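You operate a simulated robot arm through the tools that you are given. There is no shell and no other tool. Be economical: measure what you need, move in short steps, check, and stop when the job is done.

You run a simulated two-armed robot. Do the job below in one go: nothing can be reset, and whatever is moved stays where it is left.

TASK
Wipe up the spill on the parts table top with the cloth and put it back.

Only the result counts: the job must be done as asked and must still hold three seconds after the hand-in. Knocking over, shifting, dropping, spilling or breaking anything else fails it. Flat cloth is picked up by pressing the open fingertips on it (5 to 10 N) and closing them slowly along it; thin cloth reads only 2 to 8 mm in the jaws.

THE ROBOT
Two 7-joint arms with two-finger parallel grippers on one trunk, on a base that drives. Base frame: it is fixed to the floor where the robot stands at the start and does not move with it; the origin is under the middle of the robot, x ahead of it, y to its left, z up. Readings come in mm, rad, newtons and seconds.
The left shoulder is at the start at [50, 187, 985], the right one opposite. Payload 3.43 kg a hand.
The TCP of each hand is the grasp point between the finger pads, 30 mm short of the fingertips. In the tool frame z runs along the fingers and y along their closing line. Largest opening 94 mm; finger width 28, thickness 10; the body of the gripper, 50 by 96 mm, starts 55 mm behind the TCP.
Orientation is told as [roll, pitch, yaw] about the base's x, y, z axes, in that order, counted from this pose: with the fingers straight down and closing along the base's y, the tool's x points along the base's -x, its y along +y and its z along -z.

THE INTERFACE
- The arms move only by the tool move_arm. It takes "left_moves", "right_moves" or both (then of equal length, played together; a hand with none holds still); each is text: rows parted by semicolons, each of 7 numbers parted by spaces: the turn, a rotation vector about the tool's x, y, z in rad, then the shift along the tool's x, y, z in mm, then the opening, from 0 (shut) to 1 (fully open). In form: rx ry rz tx ty tz gripper; .... A call has 1 to 8 rows; each row shifts and turns the commanded pose from where the row before left it, along the tool's axes as they then stand. Each row takes 0.2 s and may step no farther than 50 mm and 0.15 rad from the row before; otherwise, or with a gripper value out of range, the whole call is refused. A pose out of reach is approached as far as the arm can. The call stops where the force on the tool passes 40 N (or 10 N more than at its start, if that is more) or the arm is blocked; 0.2 s more then pass. Each finger travels about 153 mm/s and halts on what it meets, pressing with about 36 N; the grip force reading is that of the motor and also rises with nothing between the fingers. The clock runs only during rows and for 0.2 s after the last one: add rows that do not move to give the fingers time. The reply holds the time, the measured pose of the TCP, the force on the tool along the base axes, the opening and the grip force, in the units named above and with some noise, with the torque about the TCP (base axes, N m) and any sound that the robot's microphone picked up.
- Cameras (640 x 400 px; columns grow to the right, rows downward): "scene" is now at [147.1, -25.4, 1160.4]; the picture's right is [-0.27, -0.96, 0.00], its down [-0.43, 0.12, -0.90] and it looks along [0.86, -0.24, -0.44] (base axes); focal length 267 px, centre (320, 200). "left" rides on the left gripper at [76, -14, -102] in its tool frame; the picture's right is [0.18, 0.98, 0.00], its down [-0.75, 0.14, -0.64] and it looks along [-0.63, 0.12, 0.77] (tool axes); focal length 243 px, centre (320, 200). "right" rides on the right gripper at [76, 14, -102] in its tool frame; the picture's right is [-0.18, 0.98, 0.00], its down [-0.75, -0.14, -0.64] and it looks along [-0.63, -0.12, 0.77] (tool axes); focal length 243 px, centre (320, 200). There is no depth. A picture from a camera that has moved, and an enlarged one, comes with that camera's place and axes in the base frame and with its lens.
- camera(camera): a new picture of that camera. The clock stands still meanwhile.
- move_column(by): slides the trunk up (or, below 0, down) by that many mm; the arms and the scene camera ride with it, the base frame stays. It gives what a move gives, with no picture.
- roll_base(legs): drives the robot by 1 to 6 legs, each [ahead, left, turn to the left] in mm, mm and rad, along the robot's own axes; the way and the turn of a leg run together, so that a leg with both is an arc; at most 1500 mm and 3.142 rad a leg. The arms and the cameras ride along, it lands a little off, and it stops where it bumps. It gives what a move gives.
- pan_tilt(pan, tilt): turns the head with the scene camera to pan (to the left, within 1.396 rad either way) and tilt (down, from -0.506 to 1.204), counted from straight ahead of the robot. It gives what a move gives.
- enlarge(camera, box): a new picture of the part [left, top, right, bottom] of that camera's present view, enlarged. The clock stands still meanwhile.
- close_job(): hands the job in; it is judged then, once.

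Work in short steps. Places have to be worked out from the pictures, the camera data and where the tool is seen: move nearer, look again, correct. Check each grasp and each placing, and mend what went wrong. You have 120 turns and 92 pictures in all, those below and enlarged ones among them. Open the grippers and draw the arms clear of the work before you hand the job in, unless the task says otherwise; then end with one line.

The tools are called after ">>>" as name(argument=value, ...) on one line, values as JSON. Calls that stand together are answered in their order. move_arm: Moves the arms, as the interface text tells. Its arguments: {"type":"object","properties":{"left_moves":{"type":"string"},"right_moves":{"type":"string"}},"required":[]} The other tools are called the same way: move_column (by) slides the trunk up or down; roll_base (legs) drives the base; pan_tilt (pan, tilt) turns the head that bears the scene camera; camera (camera) takes a picture; enlarge (camera, box) takes an enlarged picture of a part of a camera's view; close_job () hands the job in.

At the start:

```text
time_s: 0.0
left_tcp_pos: [453.2, 114.0, 954.4]
left_orientation: [-0.002, 0.001, 0.001]
left_contact_force: [0.0, 0.2, 0.3]
left_ft_torque: [0.0, 0.0, 0.03]
left_opening: 94.1
left_finger_force: 0.0
right_tcp_pos: [392.6, -286.7, 1017.1]
right_orientation: [0.004, -0.001, 0.001]
right_contact_force: [-0.5, 1.2, 0.6]
right_ft_torque: [-0.02, -0.01, 0.02]
right_opening: 94.0
right_finger_force: 0.1
trunk travel left (down, up): [-200.0, 232.0]
robot x, y, heading: [3.0, 3.0, 0.001]
head pan, tilt: [-0.274, 0.459]
```

scene: 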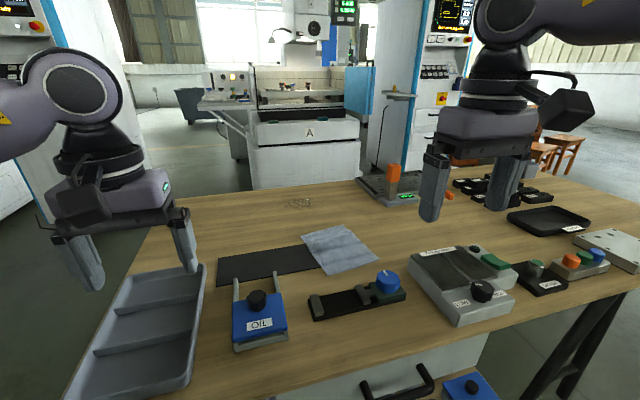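
right: 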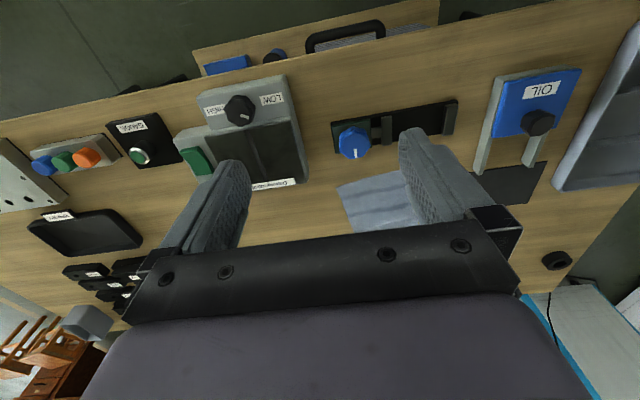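
left: 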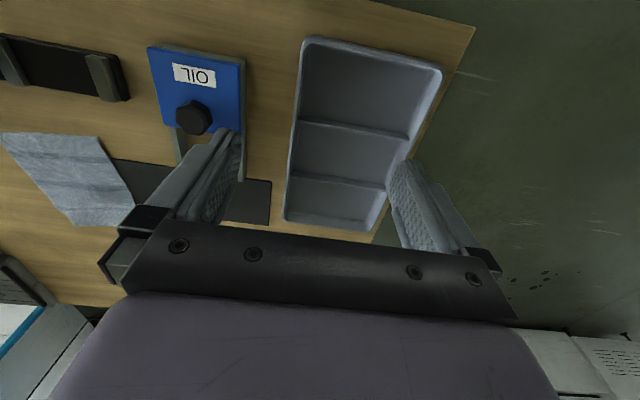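

The cloth appears to lie half on a dark mat, and there is a faint mark near (300,202) which may be the spill. I enlarge both areas.

>>> enlarge(camera="scene", box=[200, 170, 420, 308])

>>> enlarge(camera="scene", box=[260, 185, 340, 235])

```text
2.90 times, centred on (310, 239) of scene
camera zoom: at [147.1, -25.4, 1160.4], right [-0.27, -0.96, 0.0], down [-0.43, 0.12, -0.9], along [0.86, -0.24, -0.44], focal length 775 px, centre (349, 87)
```

zoom: 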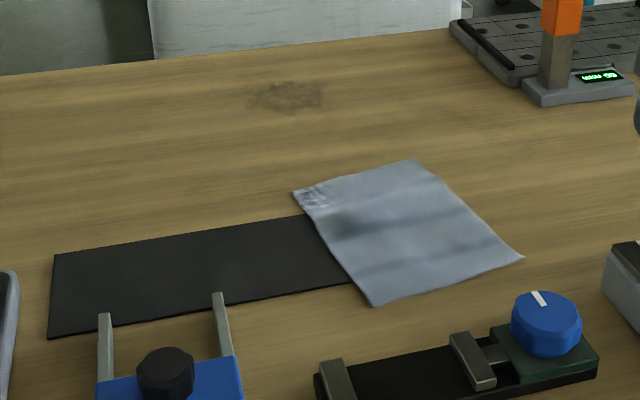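

```text
8.00 times, centred on (300, 210) of scene
camera zoom: at [147.1, -25.4, 1160.4], right [-0.27, -0.96, 0.0], down [-0.43, 0.12, -0.9], along [0.86, -0.24, -0.44], focal length 2139 px, centre (480, 120)
```

zoom: 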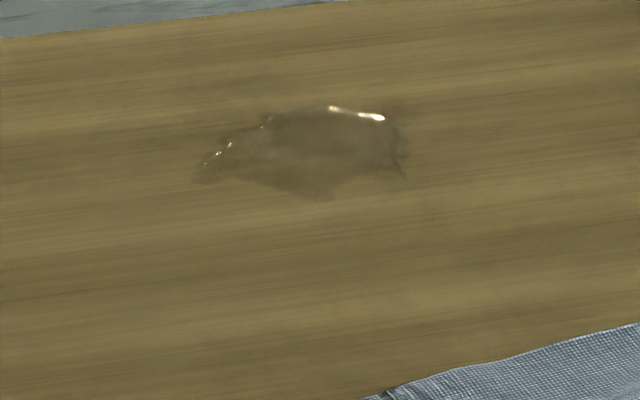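

The spill is about 90 mm across, centred near (1005,-182). The cloth spans about x 620..825, y -150..-327, partly over the mat. The spill is beyond reach from here, so I look at the table edge and the floor around the robot.

>>> pan_tilt(pan=0, tilt=1.2)

>>> camera(camera="scene")

>>> pan_tilt(pan=0.7, tilt=0.4)

>>> camera(camera="scene")

>>> pan_tilt(pan=-0.9, tilt=0.5)

>>> camera(camera="scene")

```text
time_s: 1.1
left_tcp_pos: [451.6, 113.6, 952.8]
left_orientation: [-0.001, -0.002, 0.002]
left_contact_force: [0.2, 1.2, -0.3]
left_ft_torque: [0.01, 0.01, -0.01]
left_opening: 94.0
left_finger_force: 0.0
right_tcp_pos: [391.6, -287.5, 1016.3]
right_orientation: [0.002, -0.001, 0.0]
right_contact_force: [-0.4, -0.3, 0.6]
right_ft_torque: [0.0, 0.02, 0.0]
right_opening: 94.0
right_finger_force: 0.0
trunk travel left (down, up): [-200.0, 232.0]
robot x, y, heading: [2.2, -3.4, 0.001]
head pan, tilt: [0.0, 1.201]
```

```text
86 pictures are left
camera scene: at [114.8, -0.5, 1103.0], right [0.0, -1.0, 0.0], down [-0.93, 0.0, -0.36], along [0.36, 0.0, -0.93], focal length 267 px, centre (320, 200)
```

scene: 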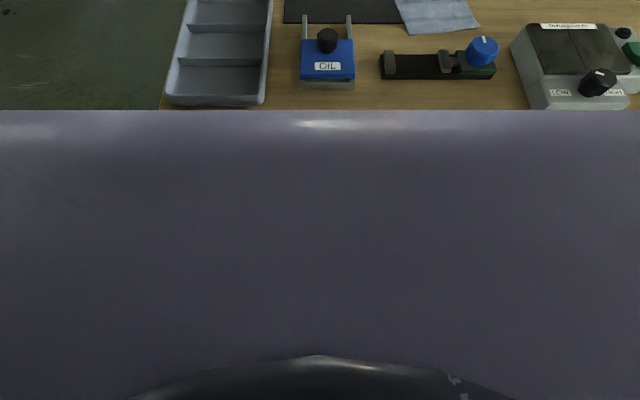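

```text
time_s: 2.2
left_tcp_pos: [451.6, 113.2, 954.5]
left_orientation: [0.0, 0.0, -0.002]
left_contact_force: [-0.2, -0.2, 0.2]
left_ft_torque: [0.01, 0.0, 0.02]
left_opening: 93.8
left_finger_force: 0.2
right_tcp_pos: [391.0, -287.6, 1017.3]
right_orientation: [0.002, -0.001, 0.0]
right_contact_force: [-0.4, -0.1, 0.2]
right_ft_torque: [-0.03, 0.0, 0.0]
right_opening: 93.9
right_finger_force: 0.0
trunk travel left (down, up): [-200.0, 232.0]
robot x, y, heading: [-3.1, 2.9, 0.0]
head pan, tilt: [0.7, 0.4]
```

```text
85 pictures are left
camera scene: at [129.7, 59.1, 1165.7], right [0.64, -0.77, 0.0], down [-0.3, -0.25, -0.92], along [0.7, 0.59, -0.39], focal length 267 px, centre (320, 200)
```

scene: 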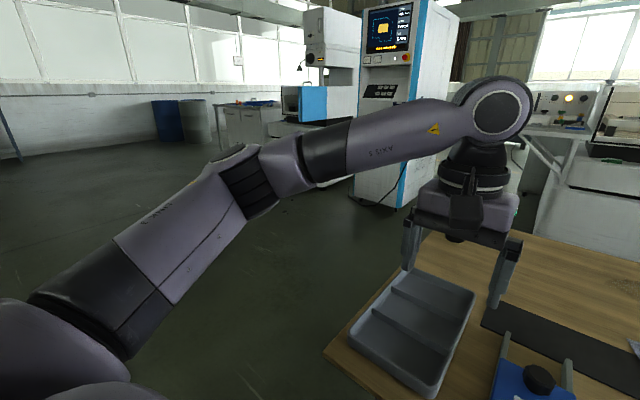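

```text
time_s: 3.9
left_tcp_pos: [451.7, 114.1, 953.3]
left_orientation: [0.0, -0.001, 0.0]
left_contact_force: [-0.3, -0.1, -0.3]
left_ft_torque: [0.0, -0.03, -0.01]
left_opening: 94.0
left_finger_force: 0.0
right_tcp_pos: [391.2, -287.9, 1016.2]
right_orientation: [0.002, 0.002, 0.0]
right_contact_force: [-0.3, 0.4, -0.3]
right_ft_torque: [0.0, 0.0, 0.0]
right_opening: 94.1
right_finger_force: 0.0
trunk travel left (down, up): [-200.0, 232.0]
robot x, y, heading: [-3.2, 0.6, 0.0]
head pan, tilt: [-0.901, 0.499]
```

```text
84 pictures are left
camera scene: at [115.4, -71.8, 1156.6], right [-0.78, -0.62, 0.0], down [-0.3, 0.37, -0.88], along [0.55, -0.69, -0.48], focal length 267 px, centre (320, 200)
```

scene: 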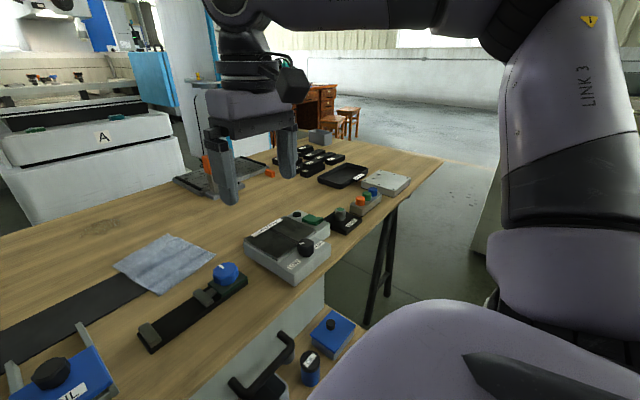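

The table edge is at x≈400 and something sticks out below it near the drawer. I look more closely at that with the right hand camera.

>>> enlarge(camera="right", box=[160, 0, 480, 200])

>>> pan_tilt(pan=-0.7, tilt=1.0)

>>> camera(camera="scene")

```text
2.00 times, centred on (320, 100) of right
camera zoom: at [315.2, -273.1, 1119.7], right [0.18, 0.98, 0.0], down [0.75, -0.14, 0.64], along [0.63, -0.12, -0.77], focal length 485 px, centre (320, 400)
```

zoom: 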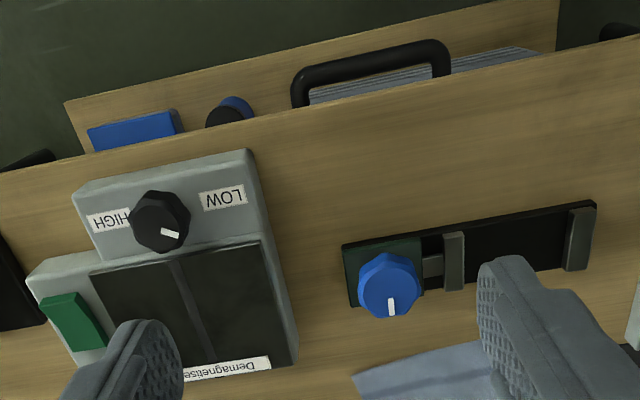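

```text
time_s: 4.8
left_tcp_pos: [452.0, 112.9, 953.6]
left_orientation: [-0.001, 0.0, 0.001]
left_contact_force: [0.4, 0.0, 0.8]
left_ft_torque: [0.01, -0.04, 0.02]
left_opening: 94.2
left_finger_force: 0.1
right_tcp_pos: [391.3, -286.6, 1017.9]
right_orientation: [0.002, -0.001, -0.002]
right_contact_force: [-0.3, 0.1, 0.2]
right_ft_torque: [-0.01, 0.01, 0.01]
right_opening: 93.9
right_finger_force: 0.2
trunk travel left (down, up): [-200.0, 232.0]
robot x, y, heading: [-2.0, 2.8, 0.0]
head pan, tilt: [-0.7, 1.0]
```

```text
82 pictures are left
camera scene: at [112.1, -45.4, 1115.6], right [-0.64, -0.76, 0.0], down [-0.64, 0.54, -0.54], along [0.41, -0.35, -0.84], focal length 267 px, centre (320, 200)
```

scene: 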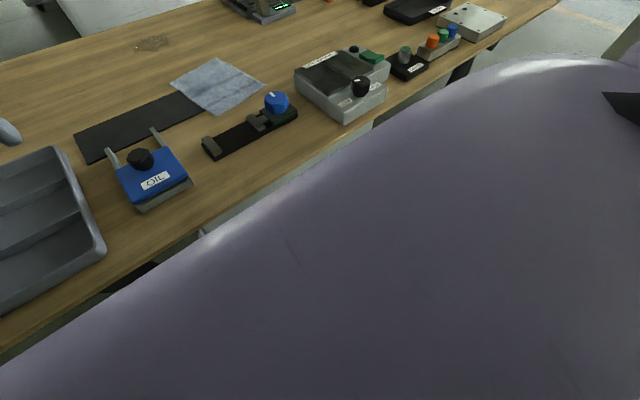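

The shelf seen below lies under the table, so a small forward drive should be possible. I move ahead 60 mm and check for contact.

>>> roll_base(legs=[[60, 0, 0]])

```text
time_s: 6.0
left_tcp_pos: [497.8, 113.7, 953.8]
left_orientation: [0.0, 0.0, -0.001]
left_contact_force: [-0.1, 0.7, -0.6]
left_ft_torque: [0.02, -0.02, 0.0]
left_opening: 94.0
left_finger_force: 0.1
right_tcp_pos: [437.7, -287.2, 1017.7]
right_orientation: [0.002, -0.001, 0.0]
right_contact_force: [0.0, -0.1, 0.0]
right_ft_torque: [0.0, 0.0, 0.01]
right_opening: 94.0
right_finger_force: 0.1
trunk travel left (down, up): [-200.0, 232.0]
robot x, y, heading: [44.9, -3.3, 0.002]
head pan, tilt: [-0.7, 1.0]
stopped in leg 1: the robot was blocked; the commanded pose is now the measured one
```

The base bumped after about 46 mm, so I back off 10 mm and check that nothing shifted.

>>> roll_base(legs=[[-10, 0, 0]])

>>> pan_tilt(pan=-0.27, tilt=0.7)

>>> camera(camera="scene")

```text
time_s: 6.7
left_tcp_pos: [487.1, 112.7, 954.4]
left_orientation: [0.0, 0.001, -0.001]
left_contact_force: [0.1, 0.0, -0.9]
left_ft_torque: [-0.03, 0.02, 0.05]
left_opening: 94.1
left_finger_force: 0.2
right_tcp_pos: [428.0, -286.1, 1017.7]
right_orientation: [0.002, -0.001, 0.001]
right_contact_force: [0.9, -0.4, -0.3]
right_ft_torque: [0.01, 0.01, -0.05]
right_opening: 94.1
right_finger_force: 0.1
trunk travel left (down, up): [-200.0, 232.0]
robot x, y, heading: [33.8, 1.9, -0.002]
head pan, tilt: [-0.7, 1.0]
```

```text
time_s: 7.6
left_tcp_pos: [487.2, 113.5, 954.0]
left_orientation: [-0.001, -0.002, -0.001]
left_contact_force: [0.4, 0.3, 0.4]
left_ft_torque: [-0.01, 0.05, 0.0]
left_opening: 94.1
left_finger_force: 0.0
right_tcp_pos: [427.6, -286.3, 1018.3]
right_orientation: [0.001, -0.001, 0.0]
right_contact_force: [-0.6, 0.2, 0.0]
right_ft_torque: [-0.02, 0.03, -0.02]
right_opening: 93.8
right_finger_force: 0.0
trunk travel left (down, up): [-200.0, 232.0]
robot x, y, heading: [34.1, -4.0, 0.0]
head pan, tilt: [-0.271, 0.7]
```

```text
81 pictures are left
camera scene: at [176.5, -23.2, 1138.9], right [-0.27, -0.96, 0.0], down [-0.62, 0.17, -0.76], along [0.74, -0.2, -0.64], focal length 267 px, centre (320, 200)
```

scene: 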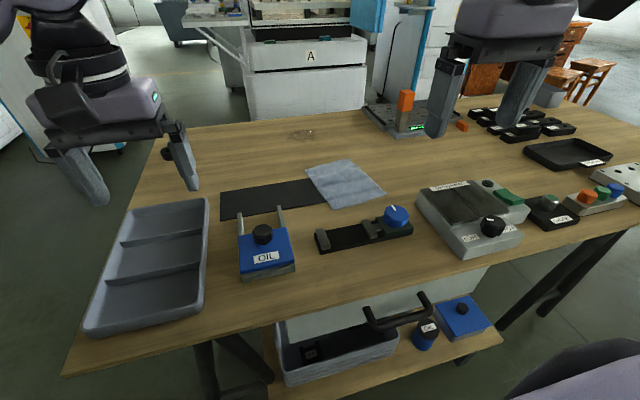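

The cloth centre is near (726,-242), turned about 9°. I tilt the right hand 0.3 rad forward for reach and approach above it, with the fingers partly open.

>>> move_arm(right_moves="0 -0.15 0 0 0 0 0.5; 0 -0.15 0 0 0 0 0.5; 0 0 0 -27 6.3 39 0.5; 0 0 0 -27 6.3 39 0.5; 0 0 0 -27 6.3 39 0.5; 0 0 0 -27 6.3 39 0.5; 0 0 0 -27 6.3 39 0.5; 0 0 0 -27 6.3 39 0.5")

>>> camera(camera="right")

>>> camera(camera="scene")

```text
time_s: 9.4
left_tcp_pos: [486.6, 113.4, 954.3]
left_orientation: [0.0, -0.002, 0.0]
left_contact_force: [0.8, -0.3, -0.2]
left_ft_torque: [-0.01, 0.05, 0.01]
left_opening: 94.2
left_finger_force: 0.1
right_tcp_pos: [631.7, -263.0, 848.7]
right_orientation: [0.001, -0.304, -0.002]
right_contact_force: [-0.9, -0.5, -0.3]
right_ft_torque: [0.03, -0.03, -0.01]
right_opening: 47.0
right_finger_force: 0.0
right hand out of reach, approached as far as the arm can: row 8
trunk travel left (down, up): [-200.0, 232.0]
robot x, y, heading: [38.4, 3.3, -0.0]
head pan, tilt: [-0.271, 0.7]
```

```text
80 pictures are left
camera right: at [529.0, -248.5, 923.9], right [0.18, 0.98, 0.06], down [0.53, -0.14, 0.84], along [0.83, -0.12, -0.54], focal length 243 px, centre (320, 200)
```

right: 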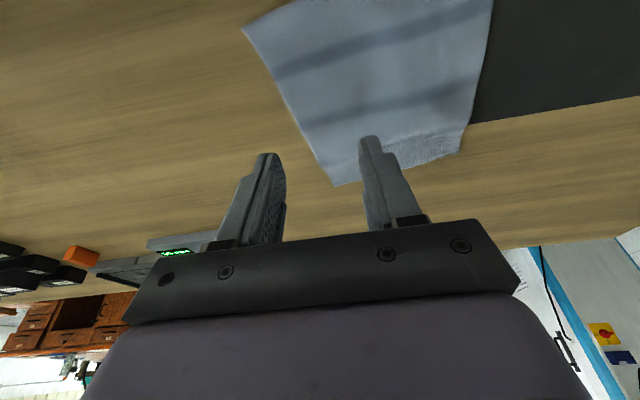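

```text
79 pictures are left
camera scene: at [176.1, -23.2, 1139.0], right [-0.27, -0.96, 0.0], down [-0.62, 0.17, -0.77], along [0.74, -0.2, -0.64], focal length 267 px, centre (320, 200)
```

scene: 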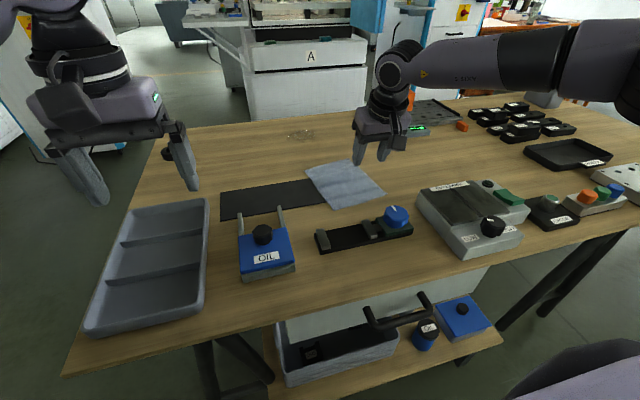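

The arm hits its reach limit at x≈632. Lowering the trunk should add reach, so I lower it 50 mm with the fingers still well above everything and then push forward.

>>> move_column(by=-50)

>>> move_arm(right_moves="0 0 0 -15 2 5 0.5; 0 0 0 -15 2 5 0.5; 0 0 0 -15 2 5 0.5; 0 0 0 -15 2 5 0.5")

```text
time_s: 10.3
left_tcp_pos: [488.0, 113.4, 903.8]
left_orientation: [0.002, -0.002, 0.0]
left_contact_force: [0.6, -0.2, 0.6]
left_ft_torque: [0.01, 0.0, 0.02]
left_opening: 93.9
left_finger_force: 0.0
right_tcp_pos: [632.9, -262.2, 798.5]
right_orientation: [0.005, -0.303, -0.002]
right_contact_force: [0.0, 0.8, -0.1]
right_ft_torque: [0.01, 0.0, 0.0]
right_opening: 47.0
right_finger_force: 0.2
trunk travel left (down, up): [-150.0, 282.0]
robot x, y, heading: [33.9, -2.3, -0.001]
head pan, tilt: [-0.271, 0.7]
```

```text
time_s: 11.3
left_tcp_pos: [486.4, 112.7, 904.3]
left_orientation: [0.0, 0.0, 0.001]
left_contact_force: [0.3, 0.3, 0.7]
left_ft_torque: [0.0, -0.02, 0.01]
left_opening: 93.9
left_finger_force: 0.0
right_tcp_pos: [643.1, -280.8, 804.8]
right_orientation: [0.004, -0.304, 0.0]
right_contact_force: [0.6, -0.2, 0.8]
right_ft_torque: [0.02, 0.01, -0.03]
right_opening: 47.3
right_finger_force: 0.0
right hand out of reach, approached as far as the arm can: row 1, 2, 3, 4
trunk travel left (down, up): [-150.0, 282.0]
robot x, y, heading: [39.4, 1.4, -0.002]
head pan, tilt: [-0.271, 0.7]
```

Still limited to x≈643, and much more tilt would bring the wrist camera near the blue knob. I instead raise the hand and turn the base to the left, which carries the right shoulder forward.

>>> move_arm(right_moves="0 0 0 10 0 -40 0.5; 0 0 0 10 0 -40 0.5")

>>> roll_base(legs=[[0, 0, 0.4]])

>>> camera(camera="scene")

```text
time_s: 11.9
left_tcp_pos: [487.6, 113.0, 904.0]
left_orientation: [-0.001, -0.002, 0.0]
left_contact_force: [0.4, 0.3, -0.8]
left_ft_torque: [-0.08, -0.01, -0.04]
left_opening: 94.0
left_finger_force: 0.1
right_tcp_pos: [600.9, -279.8, 875.0]
right_orientation: [0.002, -0.303, 0.001]
right_contact_force: [0.8, 0.0, -0.4]
right_ft_torque: [0.01, 0.01, 0.03]
right_opening: 47.1
right_finger_force: 0.2
trunk travel left (down, up): [-150.0, 282.0]
robot x, y, heading: [32.4, -2.2, 0.001]
head pan, tilt: [-0.271, 0.7]
```

```text
time_s: 13.5
left_tcp_pos: [407.2, 281.7, 903.9]
left_orientation: [0.0, 0.001, 0.403]
left_contact_force: [0.3, 0.1, 0.3]
left_ft_torque: [0.02, 0.06, 0.01]
left_opening: 93.9
left_finger_force: 0.0
right_tcp_pos: [664.7, -38.0, 875.3]
right_orientation: [0.003, -0.303, 0.399]
right_contact_force: [0.1, 0.5, -0.2]
right_ft_torque: [0.0, 0.03, -0.02]
right_opening: 47.0
right_finger_force: 0.0
trunk travel left (down, up): [-150.0, 282.0]
robot x, y, heading: [36.2, -0.1, 0.397]
head pan, tilt: [-0.271, 0.7]
```

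```text
78 pictures are left
camera scene: at [174.2, 33.4, 1088.9], right [0.13, -0.99, 0.0], down [-0.64, -0.08, -0.76], along [0.76, 0.1, -0.64], focal length 267 px, centre (320, 200)
```

scene: 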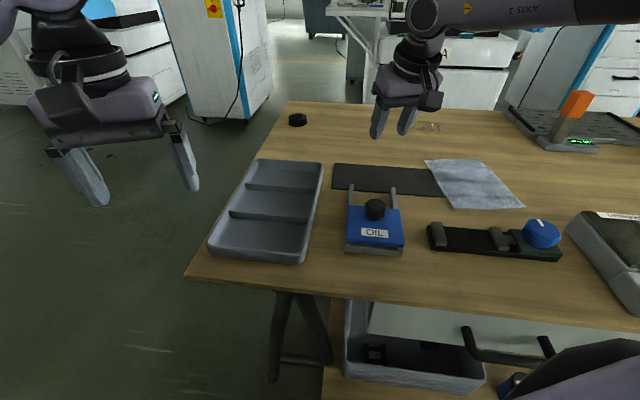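

The base turned freely. I undo most of the hand's yaw (to about 0.1) and bring it above the cloth's middle.

>>> move_arm(right_moves="0.0444 0 0.143 0 0 0 0.5; 0.0444 0 0.143 0 0 0 0.5; 0 0 0 0.4 -34.3 13 0.5; 0 0 0 0.4 -34.3 13 0.5; 0 0 0 0.4 -34.3 13 0.5; 0 0 0 0.4 -34.3 13 0.5; 0 0 0 0.4 -34.3 13 0.5; 0 0 0 0.4 -34.3 13 0.5")

>>> camera(camera="right")

>>> camera(camera="scene")

```text
time_s: 15.3
left_tcp_pos: [406.8, 280.9, 903.5]
left_orientation: [0.001, 0.001, 0.402]
left_contact_force: [0.3, -0.1, 0.2]
left_ft_torque: [0.0, 0.02, 0.0]
left_opening: 93.9
left_finger_force: 0.0
right_tcp_pos: [704.0, -241.5, 798.7]
right_orientation: [0.003, -0.302, 0.101]
right_contact_force: [-0.9, -0.7, -0.2]
right_ft_torque: [0.02, 0.01, -0.01]
right_opening: 47.0
right_finger_force: 0.0
trunk travel left (down, up): [-150.0, 282.0]
robot x, y, heading: [38.7, 2.3, 0.402]
head pan, tilt: [-0.271, 0.7]
```

```text
77 pictures are left
camera right: at [600.2, -238.2, 873.9], right [0.07, 1.0, 0.06], down [0.54, -0.09, 0.84], along [0.84, -0.03, -0.54], focal length 243 px, centre (320, 200)
```

right: 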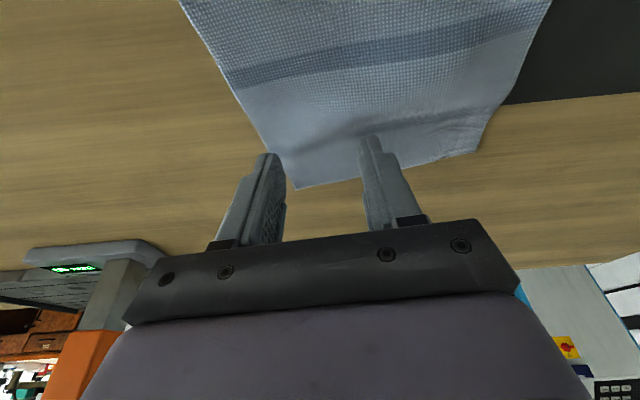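

```text
76 pictures are left
camera scene: at [174.2, 33.3, 1088.9], right [0.13, -0.99, 0.0], down [-0.64, -0.08, -0.76], along [0.76, 0.1, -0.64], focal length 267 px, centre (320, 200)
```

scene: 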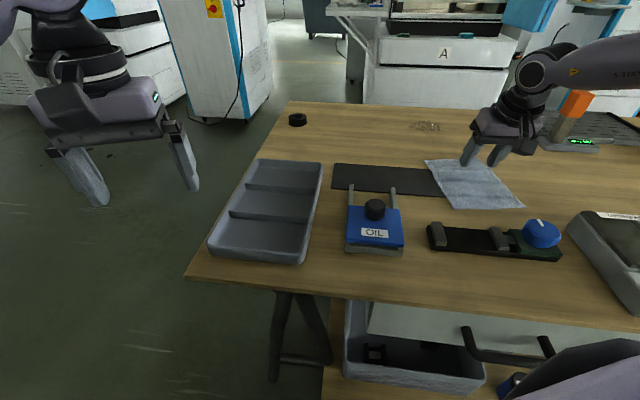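

Comparing the hand and scene cameras, the rays only agree if the table top is at z≈760 rather than 713. That puts the cloth centre near (664,-216), and the fingertips are now close above it. I lift slightly, move over that centre and look again.

>>> move_arm(right_moves="0 0 0 10 0 -20 0.5; 0 0 0 15 14.4 -4 0.5; 0 0 0 15 14.4 -4 0.5")

>>> camera(camera="right")

>>> enlarge(camera="scene", box=[380, 100, 580, 225])

```text
time_s: 16.1
left_tcp_pos: [407.9, 280.6, 905.2]
left_orientation: [0.0, -0.002, 0.401]
left_contact_force: [-0.7, 0.1, 0.5]
left_ft_torque: [0.03, 0.0, 0.0]
left_opening: 94.0
left_finger_force: 0.1
right_tcp_pos: [657.4, -218.0, 814.8]
right_orientation: [0.004, -0.301, 0.099]
right_contact_force: [-0.1, -1.0, 0.1]
right_ft_torque: [-0.01, 0.04, -0.01]
right_opening: 47.3
right_finger_force: 0.1
trunk travel left (down, up): [-150.0, 282.0]
robot x, y, heading: [34.2, 1.3, 0.406]
head pan, tilt: [-0.271, 0.7]
```

```text
75 pictures are left
camera right: at [552.2, -213.9, 889.5], right [0.08, 1.0, 0.06], down [0.54, -0.09, 0.84], along [0.84, -0.03, -0.54], focal length 243 px, centre (320, 200)
```

right: 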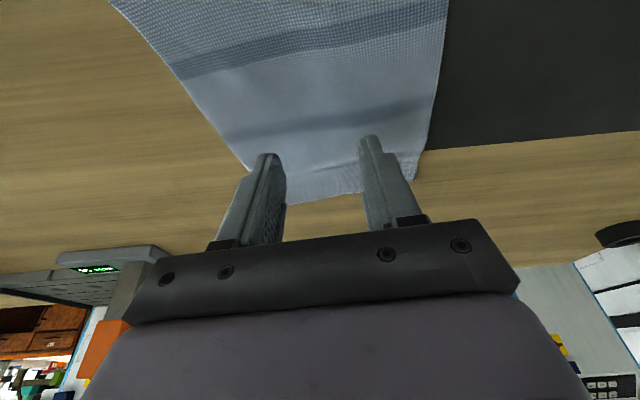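

```text
3.20 times, centred on (480, 162) of scene
camera zoom: at [174.2, 33.4, 1088.9], right [0.13, -0.99, 0.0], down [-0.64, -0.08, -0.76], along [0.76, 0.1, -0.64], focal length 856 px, centre (-192, 320)
```

zoom: 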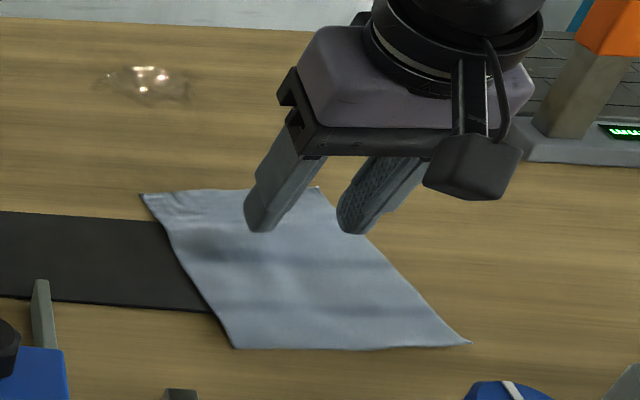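

Both views now agree on z≈762 and on the cloth corners. I lower straight down towards the cloth centre in small steps until contact.

>>> move_arm(right_moves="0 0 0 -3 0 9.6 0.5; 0 0 0 -1.5 0 4.8 0.5; 0 0 0 -0.6 0 1.9 0.5")

```text
time_s: 16.9
left_tcp_pos: [406.7, 280.4, 904.2]
left_orientation: [0.0, -0.001, 0.401]
left_contact_force: [-1.0, 0.0, 0.9]
left_ft_torque: [0.03, 0.0, 0.0]
left_opening: 94.2
left_finger_force: 0.0
right_tcp_pos: [666.8, -215.7, 800.4]
right_orientation: [0.004, -0.303, 0.099]
right_contact_force: [-0.6, -0.4, 0.8]
right_ft_torque: [-0.04, 0.01, -0.02]
right_opening: 47.1
right_finger_force: 0.0
trunk travel left (down, up): [-150.0, 282.0]
robot x, y, heading: [38.5, 0.9, 0.395]
head pan, tilt: [-0.271, 0.7]
```

Still no contact; my x component had the wrong sign, so I correct the drift and continue down 2 mm per row.

>>> move_arm(right_moves="0 0 0 9.2 0 -0.7 0.5; 0 0 0 0.6 0 1.9 0.5; 0 0 0 0.6 0 1.9 0.5")

```text
time_s: 17.7
left_tcp_pos: [407.1, 280.9, 904.0]
left_orientation: [0.001, -0.001, 0.402]
left_contact_force: [-0.4, -0.3, -0.6]
left_ft_torque: [-0.06, 0.01, 0.02]
left_opening: 94.2
left_finger_force: 0.1
right_tcp_pos: [658.4, -215.1, 797.5]
right_orientation: [0.002, -0.307, 0.1]
right_contact_force: [-1.4, -1.7, 12.8]
right_ft_torque: [0.27, 0.14, 0.0]
right_opening: 46.4
right_finger_force: 0.1
trunk travel left (down, up): [-150.0, 282.0]
robot x, y, heading: [38.6, 0.6, 0.4]
head pan, tilt: [-0.271, 0.7]
```

Contact at 12.8 N, table top ≈764. I back off half a millimetre and close slowly along the cloth.

>>> move_arm(right_moves="0 0 0 -0.15 0 -0.5 0.5; 0 0 0 0 0 0 0.45; 0 0 0 0 0 0 0.4; 0 0 0 0 0 0 0.35; 0 0 0 0 0 0 0.3")

```text
time_s: 18.9
left_tcp_pos: [405.8, 281.6, 903.8]
left_orientation: [-0.002, -0.002, 0.401]
left_contact_force: [0.4, 0.3, 0.4]
left_ft_torque: [0.0, 0.01, -0.04]
left_opening: 93.8
left_finger_force: 0.0
right_tcp_pos: [657.9, -215.2, 796.1]
right_orientation: [0.004, -0.305, 0.101]
right_contact_force: [1.7, 9.1, 14.0]
right_ft_torque: [0.56, 0.09, -0.05]
right_opening: 33.2
right_finger_force: 4.6
trunk travel left (down, up): [-150.0, 282.0]
robot x, y, heading: [37.2, 3.0, 0.403]
head pan, tilt: [-0.271, 0.7]
```

Force is a bit high and the fingers lag; I ease up slightly and keep closing.

>>> move_arm(right_moves="0 0 0 -0.25 0 -0.8 0.3; 0 0 0 0 0 0 0.25; 0 0 0 0 0 0 0.2; 0 0 0 0 0 0 0.15")

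```text
time_s: 19.9
left_tcp_pos: [405.7, 282.4, 904.7]
left_orientation: [-0.003, -0.003, 0.402]
left_contact_force: [0.4, -0.8, -0.3]
left_ft_torque: [0.01, -0.01, 0.0]
left_opening: 93.9
left_finger_force: 0.1
right_tcp_pos: [658.8, -214.7, 795.9]
right_orientation: [0.003, -0.304, 0.101]
right_contact_force: [-0.3, 8.9, 13.4]
right_ft_torque: [0.46, 0.11, 0.03]
right_opening: 18.5
right_finger_force: 3.5
trunk travel left (down, up): [-150.0, 282.0]
robot x, y, heading: [35.4, 1.4, 0.402]
head pan, tilt: [-0.271, 0.7]
```

>>> move_arm(right_moves="0 0 0 -0.2 0 -0.6 0.12; 0 0 0 0 0 0 0.08; 0 0 0 0 0 0 0.04; 0 0 0 0 0 0 0; 0 0 0 0 0 0 0; 0 0 0 0 0 0 0")

>>> camera(camera="right")

>>> enlarge(camera="scene", box=[380, 100, 580, 225])

```text
time_s: 21.3
left_tcp_pos: [407.8, 281.1, 903.7]
left_orientation: [-0.001, -0.001, 0.401]
left_contact_force: [-1.0, 0.2, 0.7]
left_ft_torque: [-0.04, -0.01, 0.03]
left_opening: 94.0
left_finger_force: 0.0
right_tcp_pos: [657.0, -215.7, 796.7]
right_orientation: [0.003, -0.302, 0.101]
right_contact_force: [0.0, 0.5, 0.0]
right_ft_torque: [-0.03, -0.03, 0.01]
right_opening: 1.5
right_finger_force: 35.8
trunk travel left (down, up): [-150.0, 282.0]
robot x, y, heading: [36.5, -0.3, 0.402]
head pan, tilt: [-0.271, 0.7]
```

```text
73 pictures are left
camera right: at [553.7, -212.4, 871.2], right [0.08, 1.0, 0.06], down [0.54, -0.09, 0.84], along [0.84, -0.03, -0.54], focal length 243 px, centre (320, 200)
```

right: 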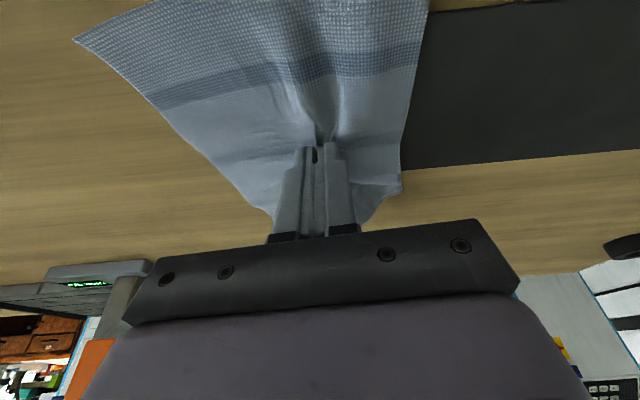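

```text
3.20 times, centred on (480, 162) of scene
camera zoom: at [174.2, 33.3, 1088.9], right [0.13, -0.99, 0.0], down [-0.64, -0.08, -0.76], along [0.76, 0.1, -0.64], focal length 856 px, centre (-192, 320)
```

zoom: 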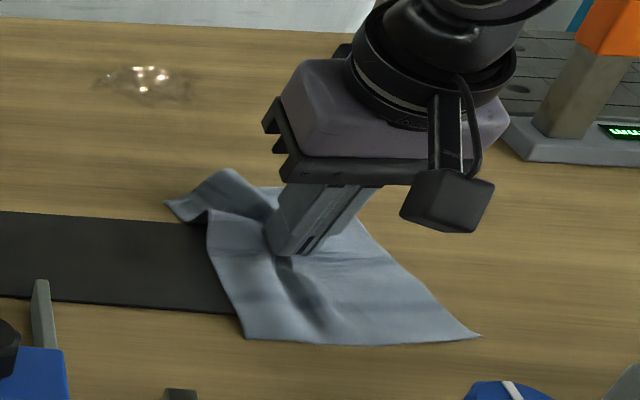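

The reading of 1.5 mm is doubtful though the cloth is puckered. I lift a little and check whether it follows.

>>> move_arm(right_moves="0 0 0 -3 0 -9.6 0; 0 0 0 -6 0 -19 0; 0 0 0 0 0 0 0")

>>> enlarge(camera="scene", box=[380, 100, 580, 225])

```text
time_s: 22.1
left_tcp_pos: [407.3, 280.4, 903.4]
left_orientation: [0.0, -0.001, 0.401]
left_contact_force: [0.0, -0.4, 0.1]
left_ft_torque: [0.01, -0.01, -0.03]
left_opening: 93.9
left_finger_force: 0.3
right_tcp_pos: [658.3, -217.1, 825.8]
right_orientation: [0.004, -0.303, 0.101]
right_contact_force: [0.1, -0.3, 0.2]
right_ft_torque: [-0.01, -0.03, 0.01]
right_opening: 1.7
right_finger_force: 35.6
trunk travel left (down, up): [-150.0, 282.0]
robot x, y, heading: [35.8, 2.1, 0.4]
head pan, tilt: [-0.271, 0.7]
```

```text
3.20 times, centred on (480, 162) of scene
camera zoom: at [174.2, 33.3, 1088.9], right [0.13, -0.99, 0.0], down [-0.64, -0.08, -0.77], along [0.76, 0.1, -0.64], focal length 856 px, centre (-192, 320)
```

zoom: 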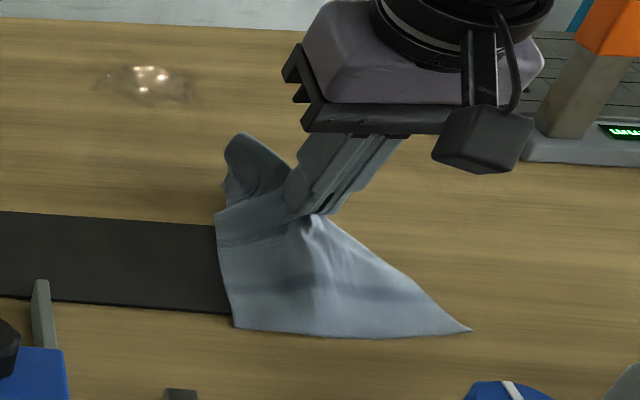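

The cloth follows: it is held. The spill (about (912,-165) with the table at z≈764) is out of reach from this side, so I will carry the cloth round the table's left end to the far side. First I raise the trunk and tuck the hand in.

>>> move_column(by=180)

>>> move_arm(right_moves="0 0 0 25 34 -7.7 0; 0 0 0 25 34 -7.7 0; 0 0 0 25 34 -7.7 0; 0 0 0 25 34 -7.7 0; 0 0 0 25 34 -7.7 0; 0 0 0 25 34 -7.7 0")

>>> pan_tilt(pan=0, tilt=0.5)

>>> camera(camera="scene")

```text
time_s: 24.1
left_tcp_pos: [407.8, 280.6, 1082.9]
left_orientation: [0.0, 0.0, 0.401]
left_contact_force: [0.8, 0.2, 0.2]
left_ft_torque: [-0.01, 0.02, 0.0]
left_opening: 94.1
left_finger_force: 0.2
right_tcp_pos: [659.1, -215.4, 1006.1]
right_orientation: [0.003, -0.302, 0.103]
right_contact_force: [0.2, -0.7, -0.1]
right_ft_torque: [0.02, 0.02, -0.03]
right_opening: 1.5
right_finger_force: 35.7
trunk travel left (down, up): [-330.0, 102.0]
robot x, y, heading: [36.5, 2.4, 0.401]
head pan, tilt: [-0.271, 0.7]
```

```text
time_s: 25.5
left_tcp_pos: [407.6, 281.3, 1084.5]
left_orientation: [0.0, -0.001, 0.402]
left_contact_force: [-0.5, 0.1, -0.2]
left_ft_torque: [-0.02, 0.01, -0.02]
left_opening: 93.9
left_finger_force: 0.1
right_tcp_pos: [479.5, -31.6, 1007.8]
right_orientation: [0.005, -0.302, 0.1]
right_contact_force: [-0.2, -0.6, 0.1]
right_ft_torque: [-0.02, 0.0, 0.02]
right_opening: 1.6
right_finger_force: 35.9
trunk travel left (down, up): [-330.0, 102.0]
robot x, y, heading: [32.6, 0.4, 0.398]
head pan, tilt: [-0.271, 0.7]
```

```text
time_s: 26.3
left_tcp_pos: [407.4, 280.5, 1084.4]
left_orientation: [0.0, 0.0, 0.403]
left_contact_force: [-0.8, 0.0, 0.6]
left_ft_torque: [0.02, -0.03, 0.03]
left_opening: 94.1
left_finger_force: 0.1
right_tcp_pos: [480.3, -32.7, 1006.6]
right_orientation: [0.002, -0.302, 0.098]
right_contact_force: [-0.4, -0.7, -0.3]
right_ft_torque: [-0.03, 0.0, 0.0]
right_opening: 1.6
right_finger_force: 36.3
trunk travel left (down, up): [-330.0, 102.0]
robot x, y, heading: [34.5, 0.9, 0.402]
head pan, tilt: [0.0, 0.499]
```

```text
70 pictures are left
camera scene: at [173.8, 57.7, 1286.6], right [0.39, -0.92, 0.0], down [-0.44, -0.19, -0.88], along [0.81, 0.34, -0.48], focal length 267 px, centre (320, 200)
```

scene: 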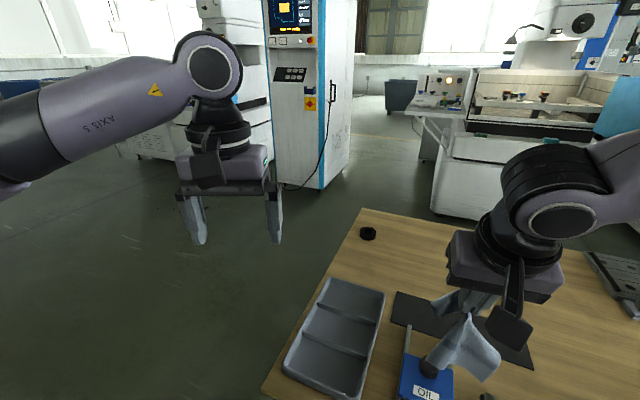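

The cloth hangs clear. The table spans x≈368..1065 with its left edge at y≈250, and the floor beyond is free to x≈2500. I back away, turn to face left and drive past the table end.

>>> roll_base(legs=[[-250, 0, 0], [0, 0, 1.17], [850, 0, 0]])

>>> pan_tilt(pan=-1.2, tilt=0.5)

>>> camera(camera="scene")

```text
time_s: 35.2
left_tcp_pos: [-342.9, 1195.9, 1083.6]
left_orientation: [0.0, 0.001, 1.598]
left_contact_force: [0.5, 0.3, 0.0]
left_ft_torque: [-0.03, -0.01, -0.03]
left_opening: 94.0
left_finger_force: 0.0
right_tcp_pos: [-27.0, 1148.6, 1005.2]
right_orientation: [0.005, -0.301, 1.295]
right_contact_force: [0.3, 0.4, 0.6]
right_ft_torque: [-0.04, -0.04, -0.04]
right_opening: 1.6
right_finger_force: 36.5
trunk travel left (down, up): [-330.0, 102.0]
robot x, y, heading: [-219.8, 747.2, 1.598]
head pan, tilt: [0.0, 0.499]
```

```text
time_s: 36.6
left_tcp_pos: [-343.1, 1195.0, 1084.1]
left_orientation: [0.001, 0.0, 1.597]
left_contact_force: [-1.0, -0.4, -1.0]
left_ft_torque: [0.0, 0.0, 0.03]
left_opening: 94.0
left_finger_force: 0.0
right_tcp_pos: [-26.0, 1147.6, 1005.9]
right_orientation: [0.003, -0.301, 1.294]
right_contact_force: [-0.6, -0.5, -0.3]
right_ft_torque: [-0.01, 0.02, -0.05]
right_opening: 1.7
right_finger_force: 36.1
trunk travel left (down, up): [-330.0, 102.0]
robot x, y, heading: [-219.7, 746.0, 1.596]
head pan, tilt: [-1.201, 0.499]
```

```text
69 pictures are left
camera scene: at [-135.6, 839.5, 1286.6], right [0.39, -0.92, 0.0], down [-0.44, -0.18, -0.88], along [0.81, 0.34, -0.48], focal length 267 px, centre (320, 200)
```

scene: 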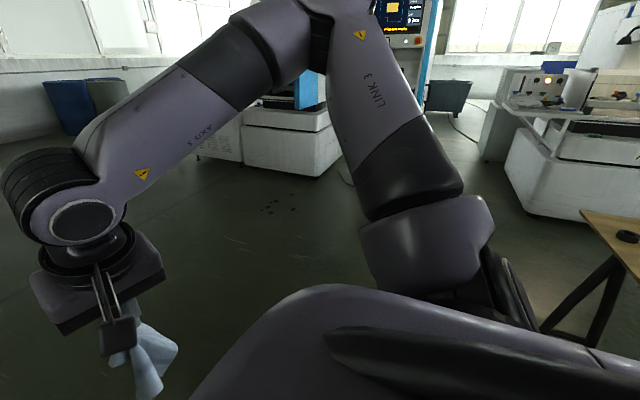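

The way is free. I strafe right past the table end to x≈1480, then turn to face back (-x).

>>> roll_base(legs=[[0, -1500, 0], [0, -200, 0], [0, 0, 1.545]])

>>> pan_tilt(pan=0.9, tilt=0.5)

>>> camera(camera="scene")

```text
time_s: 48.9
left_tcp_pos: [1014.4, 683.4, 1085.2]
left_orientation: [0.0, 0.001, 3.135]
left_contact_force: [0.5, -0.2, -0.1]
left_ft_torque: [-0.02, 0.0, 0.01]
left_opening: 94.0
left_finger_force: 0.1
right_tcp_pos: [1073.4, 999.2, 1007.3]
right_orientation: [0.002, -0.301, 2.835]
right_contact_force: [-0.3, 0.9, 0.7]
right_ft_torque: [0.01, -0.05, 0.0]
right_opening: 1.5
right_finger_force: 35.6
trunk travel left (down, up): [-330.0, 102.0]
robot x, y, heading: [1464.8, 793.2, 3.137]
head pan, tilt: [-1.201, 0.499]
```

```text
time_s: 50.9
left_tcp_pos: [1014.3, 681.9, 1084.6]
left_orientation: [0.002, 0.0, 3.134]
left_contact_force: [-0.7, -0.6, -0.1]
left_ft_torque: [0.04, 0.01, 0.02]
left_opening: 93.9
left_finger_force: 0.1
right_tcp_pos: [1071.6, 999.8, 1006.5]
right_orientation: [0.003, -0.302, 2.833]
right_contact_force: [-0.9, -0.4, 1.2]
right_ft_torque: [0.01, 0.01, 0.0]
right_opening: 1.5
right_finger_force: 36.0
trunk travel left (down, up): [-330.0, 102.0]
robot x, y, heading: [1467.8, 794.5, 3.134]
head pan, tilt: [0.901, 0.499]
```

```text
68 pictures are left
camera scene: at [1351.5, 722.1, 1286.6], right [-0.78, 0.63, 0.0], down [0.3, 0.37, -0.88], along [-0.55, -0.68, -0.48], focal length 267 px, centre (320, 200)
```

scene: 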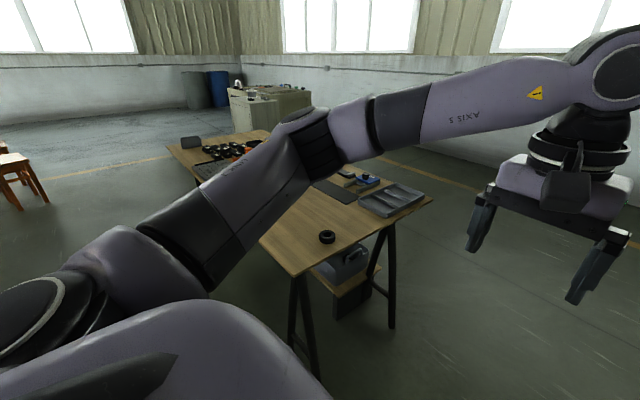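

The table's far side is open. I drive sideways (robot's left) to y≈-325, facing the spill.

>>> roll_base(legs=[[0, 1118, 0]])

>>> pan_tilt(pan=-0.2, tilt=0.8)

>>> camera(camera="scene")

```text
time_s: 56.7
left_tcp_pos: [1016.9, -447.0, 1085.1]
left_orientation: [0.0, 0.001, -3.132]
left_contact_force: [0.1, -0.4, -0.1]
left_ft_torque: [0.01, -0.03, 0.0]
left_opening: 94.2
left_finger_force: 0.0
right_tcp_pos: [1068.8, -131.8, 1007.1]
right_orientation: [0.003, -0.303, 2.849]
right_contact_force: [0.7, 0.4, 0.0]
right_ft_torque: [0.02, -0.02, -0.01]
right_opening: 1.5
right_finger_force: 35.9
trunk travel left (down, up): [-330.0, 102.0]
robot x, y, heading: [1468.6, -331.4, -3.136]
head pan, tilt: [0.901, 0.499]
```

```text
time_s: 58.0
left_tcp_pos: [1016.2, -447.2, 1083.5]
left_orientation: [0.0, -0.002, -3.133]
left_contact_force: [-0.8, -0.3, 0.6]
left_ft_torque: [0.01, -0.02, -0.04]
left_opening: 94.1
left_finger_force: 0.2
right_tcp_pos: [1070.0, -131.6, 1006.4]
right_orientation: [0.005, -0.302, 2.849]
right_contact_force: [-0.3, -0.4, -0.4]
right_ft_torque: [0.01, 0.0, -0.03]
right_opening: 1.3
right_finger_force: 36.2
trunk travel left (down, up): [-330.0, 102.0]
robot x, y, heading: [1469.0, -330.8, -3.135]
head pan, tilt: [-0.201, 0.799]
```

```text
67 pictures are left
camera scene: at [1329.8, -315.8, 1260.7], right [0.19, 0.98, 0.0], down [0.7, -0.14, -0.7], along [-0.68, 0.13, -0.72], focal length 267 px, centre (320, 200)
```

scene: 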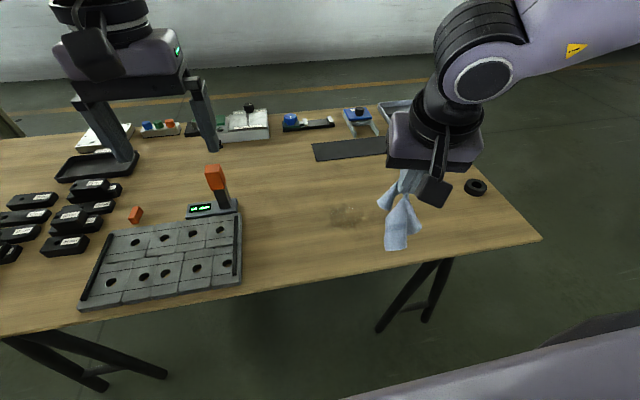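

The spill is confirmed at about (917,-165). I drive 40 mm nearer, straighten the hand to point straight down and square to the table, and move it above the spill.

>>> roll_base(legs=[[40, 0, 0]])

>>> move_arm(right_moves="0 0.15 0 0 0 0 0; 0 0.15 0 0 0 0 0; 0 0 -0.143 0 0 0 0; 0 0 -0.143 0 0 0 0; 0 0 0 -40 10 0 0; 0 0 0 -40 10 0 0; 0 0 0 -35 13 0 0")

>>> camera(camera="scene")

```text
time_s: 58.9
left_tcp_pos: [975.9, -447.4, 1084.5]
left_orientation: [0.0, 0.0, -3.135]
left_contact_force: [0.4, 0.3, -0.5]
left_ft_torque: [0.0, -0.01, -0.01]
left_opening: 94.0
left_finger_force: 0.0
right_tcp_pos: [1028.4, -129.8, 1006.7]
right_orientation: [0.0, -0.302, 2.848]
right_contact_force: [0.0, 0.2, 0.1]
right_ft_torque: [-0.02, 0.03, -0.04]
right_opening: 1.4
right_finger_force: 36.0
trunk travel left (down, up): [-330.0, 102.0]
robot x, y, heading: [1426.3, -328.7, -3.137]
head pan, tilt: [-0.201, 0.799]
```

```text
time_s: 60.5
left_tcp_pos: [975.4, -446.6, 1084.7]
left_orientation: [0.001, -0.003, -3.135]
left_contact_force: [0.1, 0.1, -0.4]
left_ft_torque: [-0.01, -0.02, 0.02]
left_opening: 94.0
left_finger_force: 0.1
right_tcp_pos: [934.0, -141.9, 1010.8]
right_orientation: [0.003, -0.005, 3.134]
right_contact_force: [0.7, 0.8, -0.5]
right_ft_torque: [0.01, -0.02, -0.04]
right_opening: 1.5
right_finger_force: 36.0
right hand out of reach, approached as far as the arm can: row 7
trunk travel left (down, up): [-330.0, 102.0]
robot x, y, heading: [1421.8, -330.5, -3.13]
head pan, tilt: [-0.201, 0.799]
```

```text
66 pictures are left
camera scene: at [1290.0, -315.9, 1260.7], right [0.19, 0.98, 0.0], down [0.7, -0.14, -0.7], along [-0.68, 0.13, -0.72], focal length 267 px, centre (320, 200)
```

scene: 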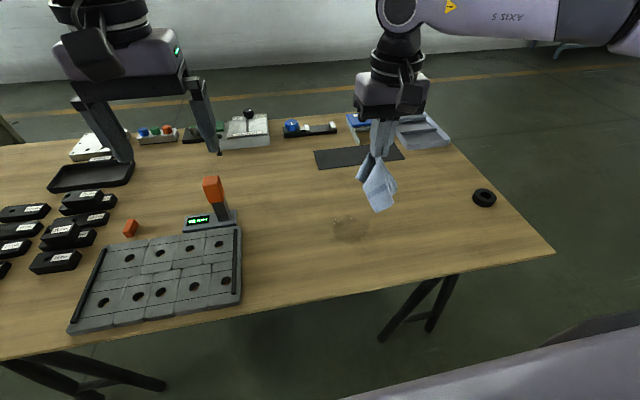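

The limit here is only from the hand being high. I lower the trunk 130 mm and then lower the hand over the spill.

>>> move_column(by=-130)

>>> move_arm(right_moves="0 0 0 0 5 20 0; 0 0 0 -10 8 15 0")

>>> camera(camera="scene")

>>> camera(camera="right")

```text
time_s: 62.0
left_tcp_pos: [976.1, -447.6, 954.3]
left_orientation: [-0.001, -0.001, -3.135]
left_contact_force: [0.1, 0.1, 0.6]
left_ft_torque: [0.02, -0.02, 0.02]
left_opening: 94.1
left_finger_force: 0.1
right_tcp_pos: [933.2, -142.1, 880.2]
right_orientation: [0.004, -0.005, 3.131]
right_contact_force: [-0.9, 0.0, -0.3]
right_ft_torque: [0.01, 0.02, -0.02]
right_opening: 1.4
right_finger_force: 36.5
trunk travel left (down, up): [-200.0, 232.0]
robot x, y, heading: [1426.2, -329.8, -3.139]
head pan, tilt: [-0.201, 0.799]
```

```text
time_s: 62.6
left_tcp_pos: [977.2, -447.7, 954.5]
left_orientation: [0.002, 0.0, -3.134]
left_contact_force: [0.3, -1.0, 0.3]
left_ft_torque: [0.0, 0.0, -0.03]
left_opening: 94.2
left_finger_force: 0.3
right_tcp_pos: [936.9, -141.9, 847.5]
right_orientation: [0.005, -0.007, 3.134]
right_contact_force: [0.6, -0.4, 0.1]
right_ft_torque: [0.01, -0.01, -0.03]
right_opening: 1.5
right_finger_force: 36.0
right hand out of reach, approached as far as the arm can: row 1, 2
trunk travel left (down, up): [-200.0, 232.0]
robot x, y, heading: [1424.9, -330.7, -3.14]
head pan, tilt: [-0.201, 0.799]
```

```text
65 pictures are left
camera scene: at [1289.6, -316.0, 1130.7], right [0.19, 0.98, 0.0], down [0.7, -0.14, -0.7], along [-0.68, 0.13, -0.72], focal length 267 px, centre (320, 200)
```

scene: 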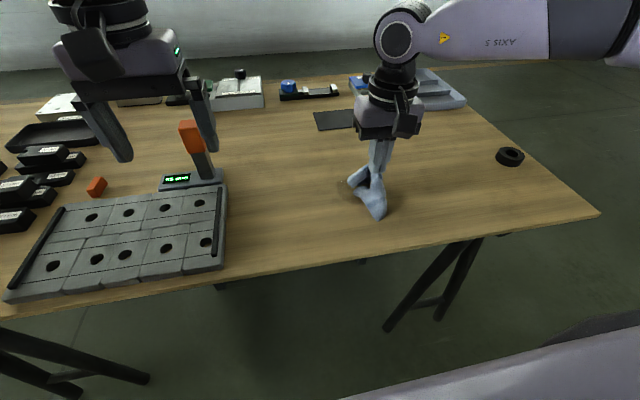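

```text
64 pictures are left
camera right: at [1013.3, -156.5, 949.0], right [-0.19, -0.98, 0.01], down [-0.75, 0.15, 0.64], along [-0.63, 0.12, -0.76], focal length 243 px, centre (320, 200)
```

right: 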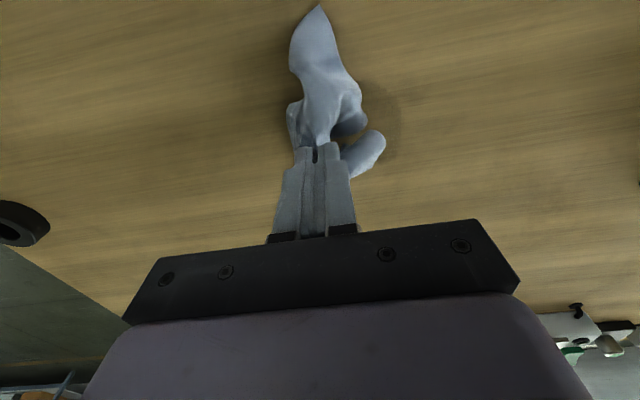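

The hand is stuck short of a pose that should be reachable, probably a wrist joint limit from my squaring turn. I turn the yaw back a little and retry.

>>> move_arm(right_moves="0 0 0.14 0 0 0 0; 0 0 0.14 0 0 0 0; 0 0 0 -10 5 0 0; 0 0 0 -10 5 0 0")

```text
time_s: 63.6
left_tcp_pos: [976.8, -446.7, 954.0]
left_orientation: [0.0, 0.0, -3.134]
left_contact_force: [-0.2, -0.5, 0.2]
left_ft_torque: [0.01, 0.02, -0.02]
left_opening: 93.9
left_finger_force: 0.1
right_tcp_pos: [927.1, -133.6, 849.5]
right_orientation: [0.004, -0.004, 2.855]
right_contact_force: [-0.4, 0.1, -0.1]
right_ft_torque: [0.03, -0.01, 0.04]
right_opening: 1.6
right_finger_force: 36.3
right hand out of reach, approached as far as the arm can: row 3, 4
trunk travel left (down, up): [-200.0, 232.0]
robot x, y, heading: [1428.0, -331.3, -3.14]
head pan, tilt: [-0.201, 0.799]
```

The reach limit comes from the hand being too high relative to the shoulder. I raise the trunk 90 mm, then lower the arm the same amount and move over the spill.

>>> move_column(by=90)

>>> move_arm(right_moves="0 0 0 0 0 30 0; 0 0 0 0 0 30 0; 0 0 0 0 0 30 0; 0 0 0 0 0 10 0")

```text
time_s: 64.9
left_tcp_pos: [975.8, -448.1, 1043.8]
left_orientation: [0.0, 0.0, -3.135]
left_contact_force: [1.0, 0.4, 0.1]
left_ft_torque: [0.02, -0.01, 0.03]
left_opening: 94.0
left_finger_force: 0.1
right_tcp_pos: [927.8, -132.8, 939.5]
right_orientation: [0.006, -0.003, 2.857]
right_contact_force: [0.1, -0.1, 0.2]
right_ft_torque: [-0.01, 0.03, 0.03]
right_opening: 1.8
right_finger_force: 36.1
trunk travel left (down, up): [-290.0, 142.0]
robot x, y, heading: [1423.5, -331.8, -3.135]
head pan, tilt: [-0.201, 0.799]
```

```text
time_s: 65.9
left_tcp_pos: [975.7, -447.5, 1043.8]
left_orientation: [0.001, -0.002, -3.133]
left_contact_force: [-0.6, 0.1, -0.7]
left_ft_torque: [0.0, -0.01, 0.01]
left_opening: 94.0
left_finger_force: 0.1
right_tcp_pos: [947.1, -113.8, 849.9]
right_orientation: [0.006, -0.005, 2.854]
right_contact_force: [-0.4, -0.3, -0.7]
right_ft_torque: [0.01, 0.02, 0.03]
right_opening: 1.5
right_finger_force: 36.3
right hand out of reach, approached as far as the arm can: row 1, 2, 3, 4
trunk travel left (down, up): [-290.0, 142.0]
robot x, y, heading: [1428.8, -332.1, -3.138]
head pan, tilt: [-0.201, 0.799]
```

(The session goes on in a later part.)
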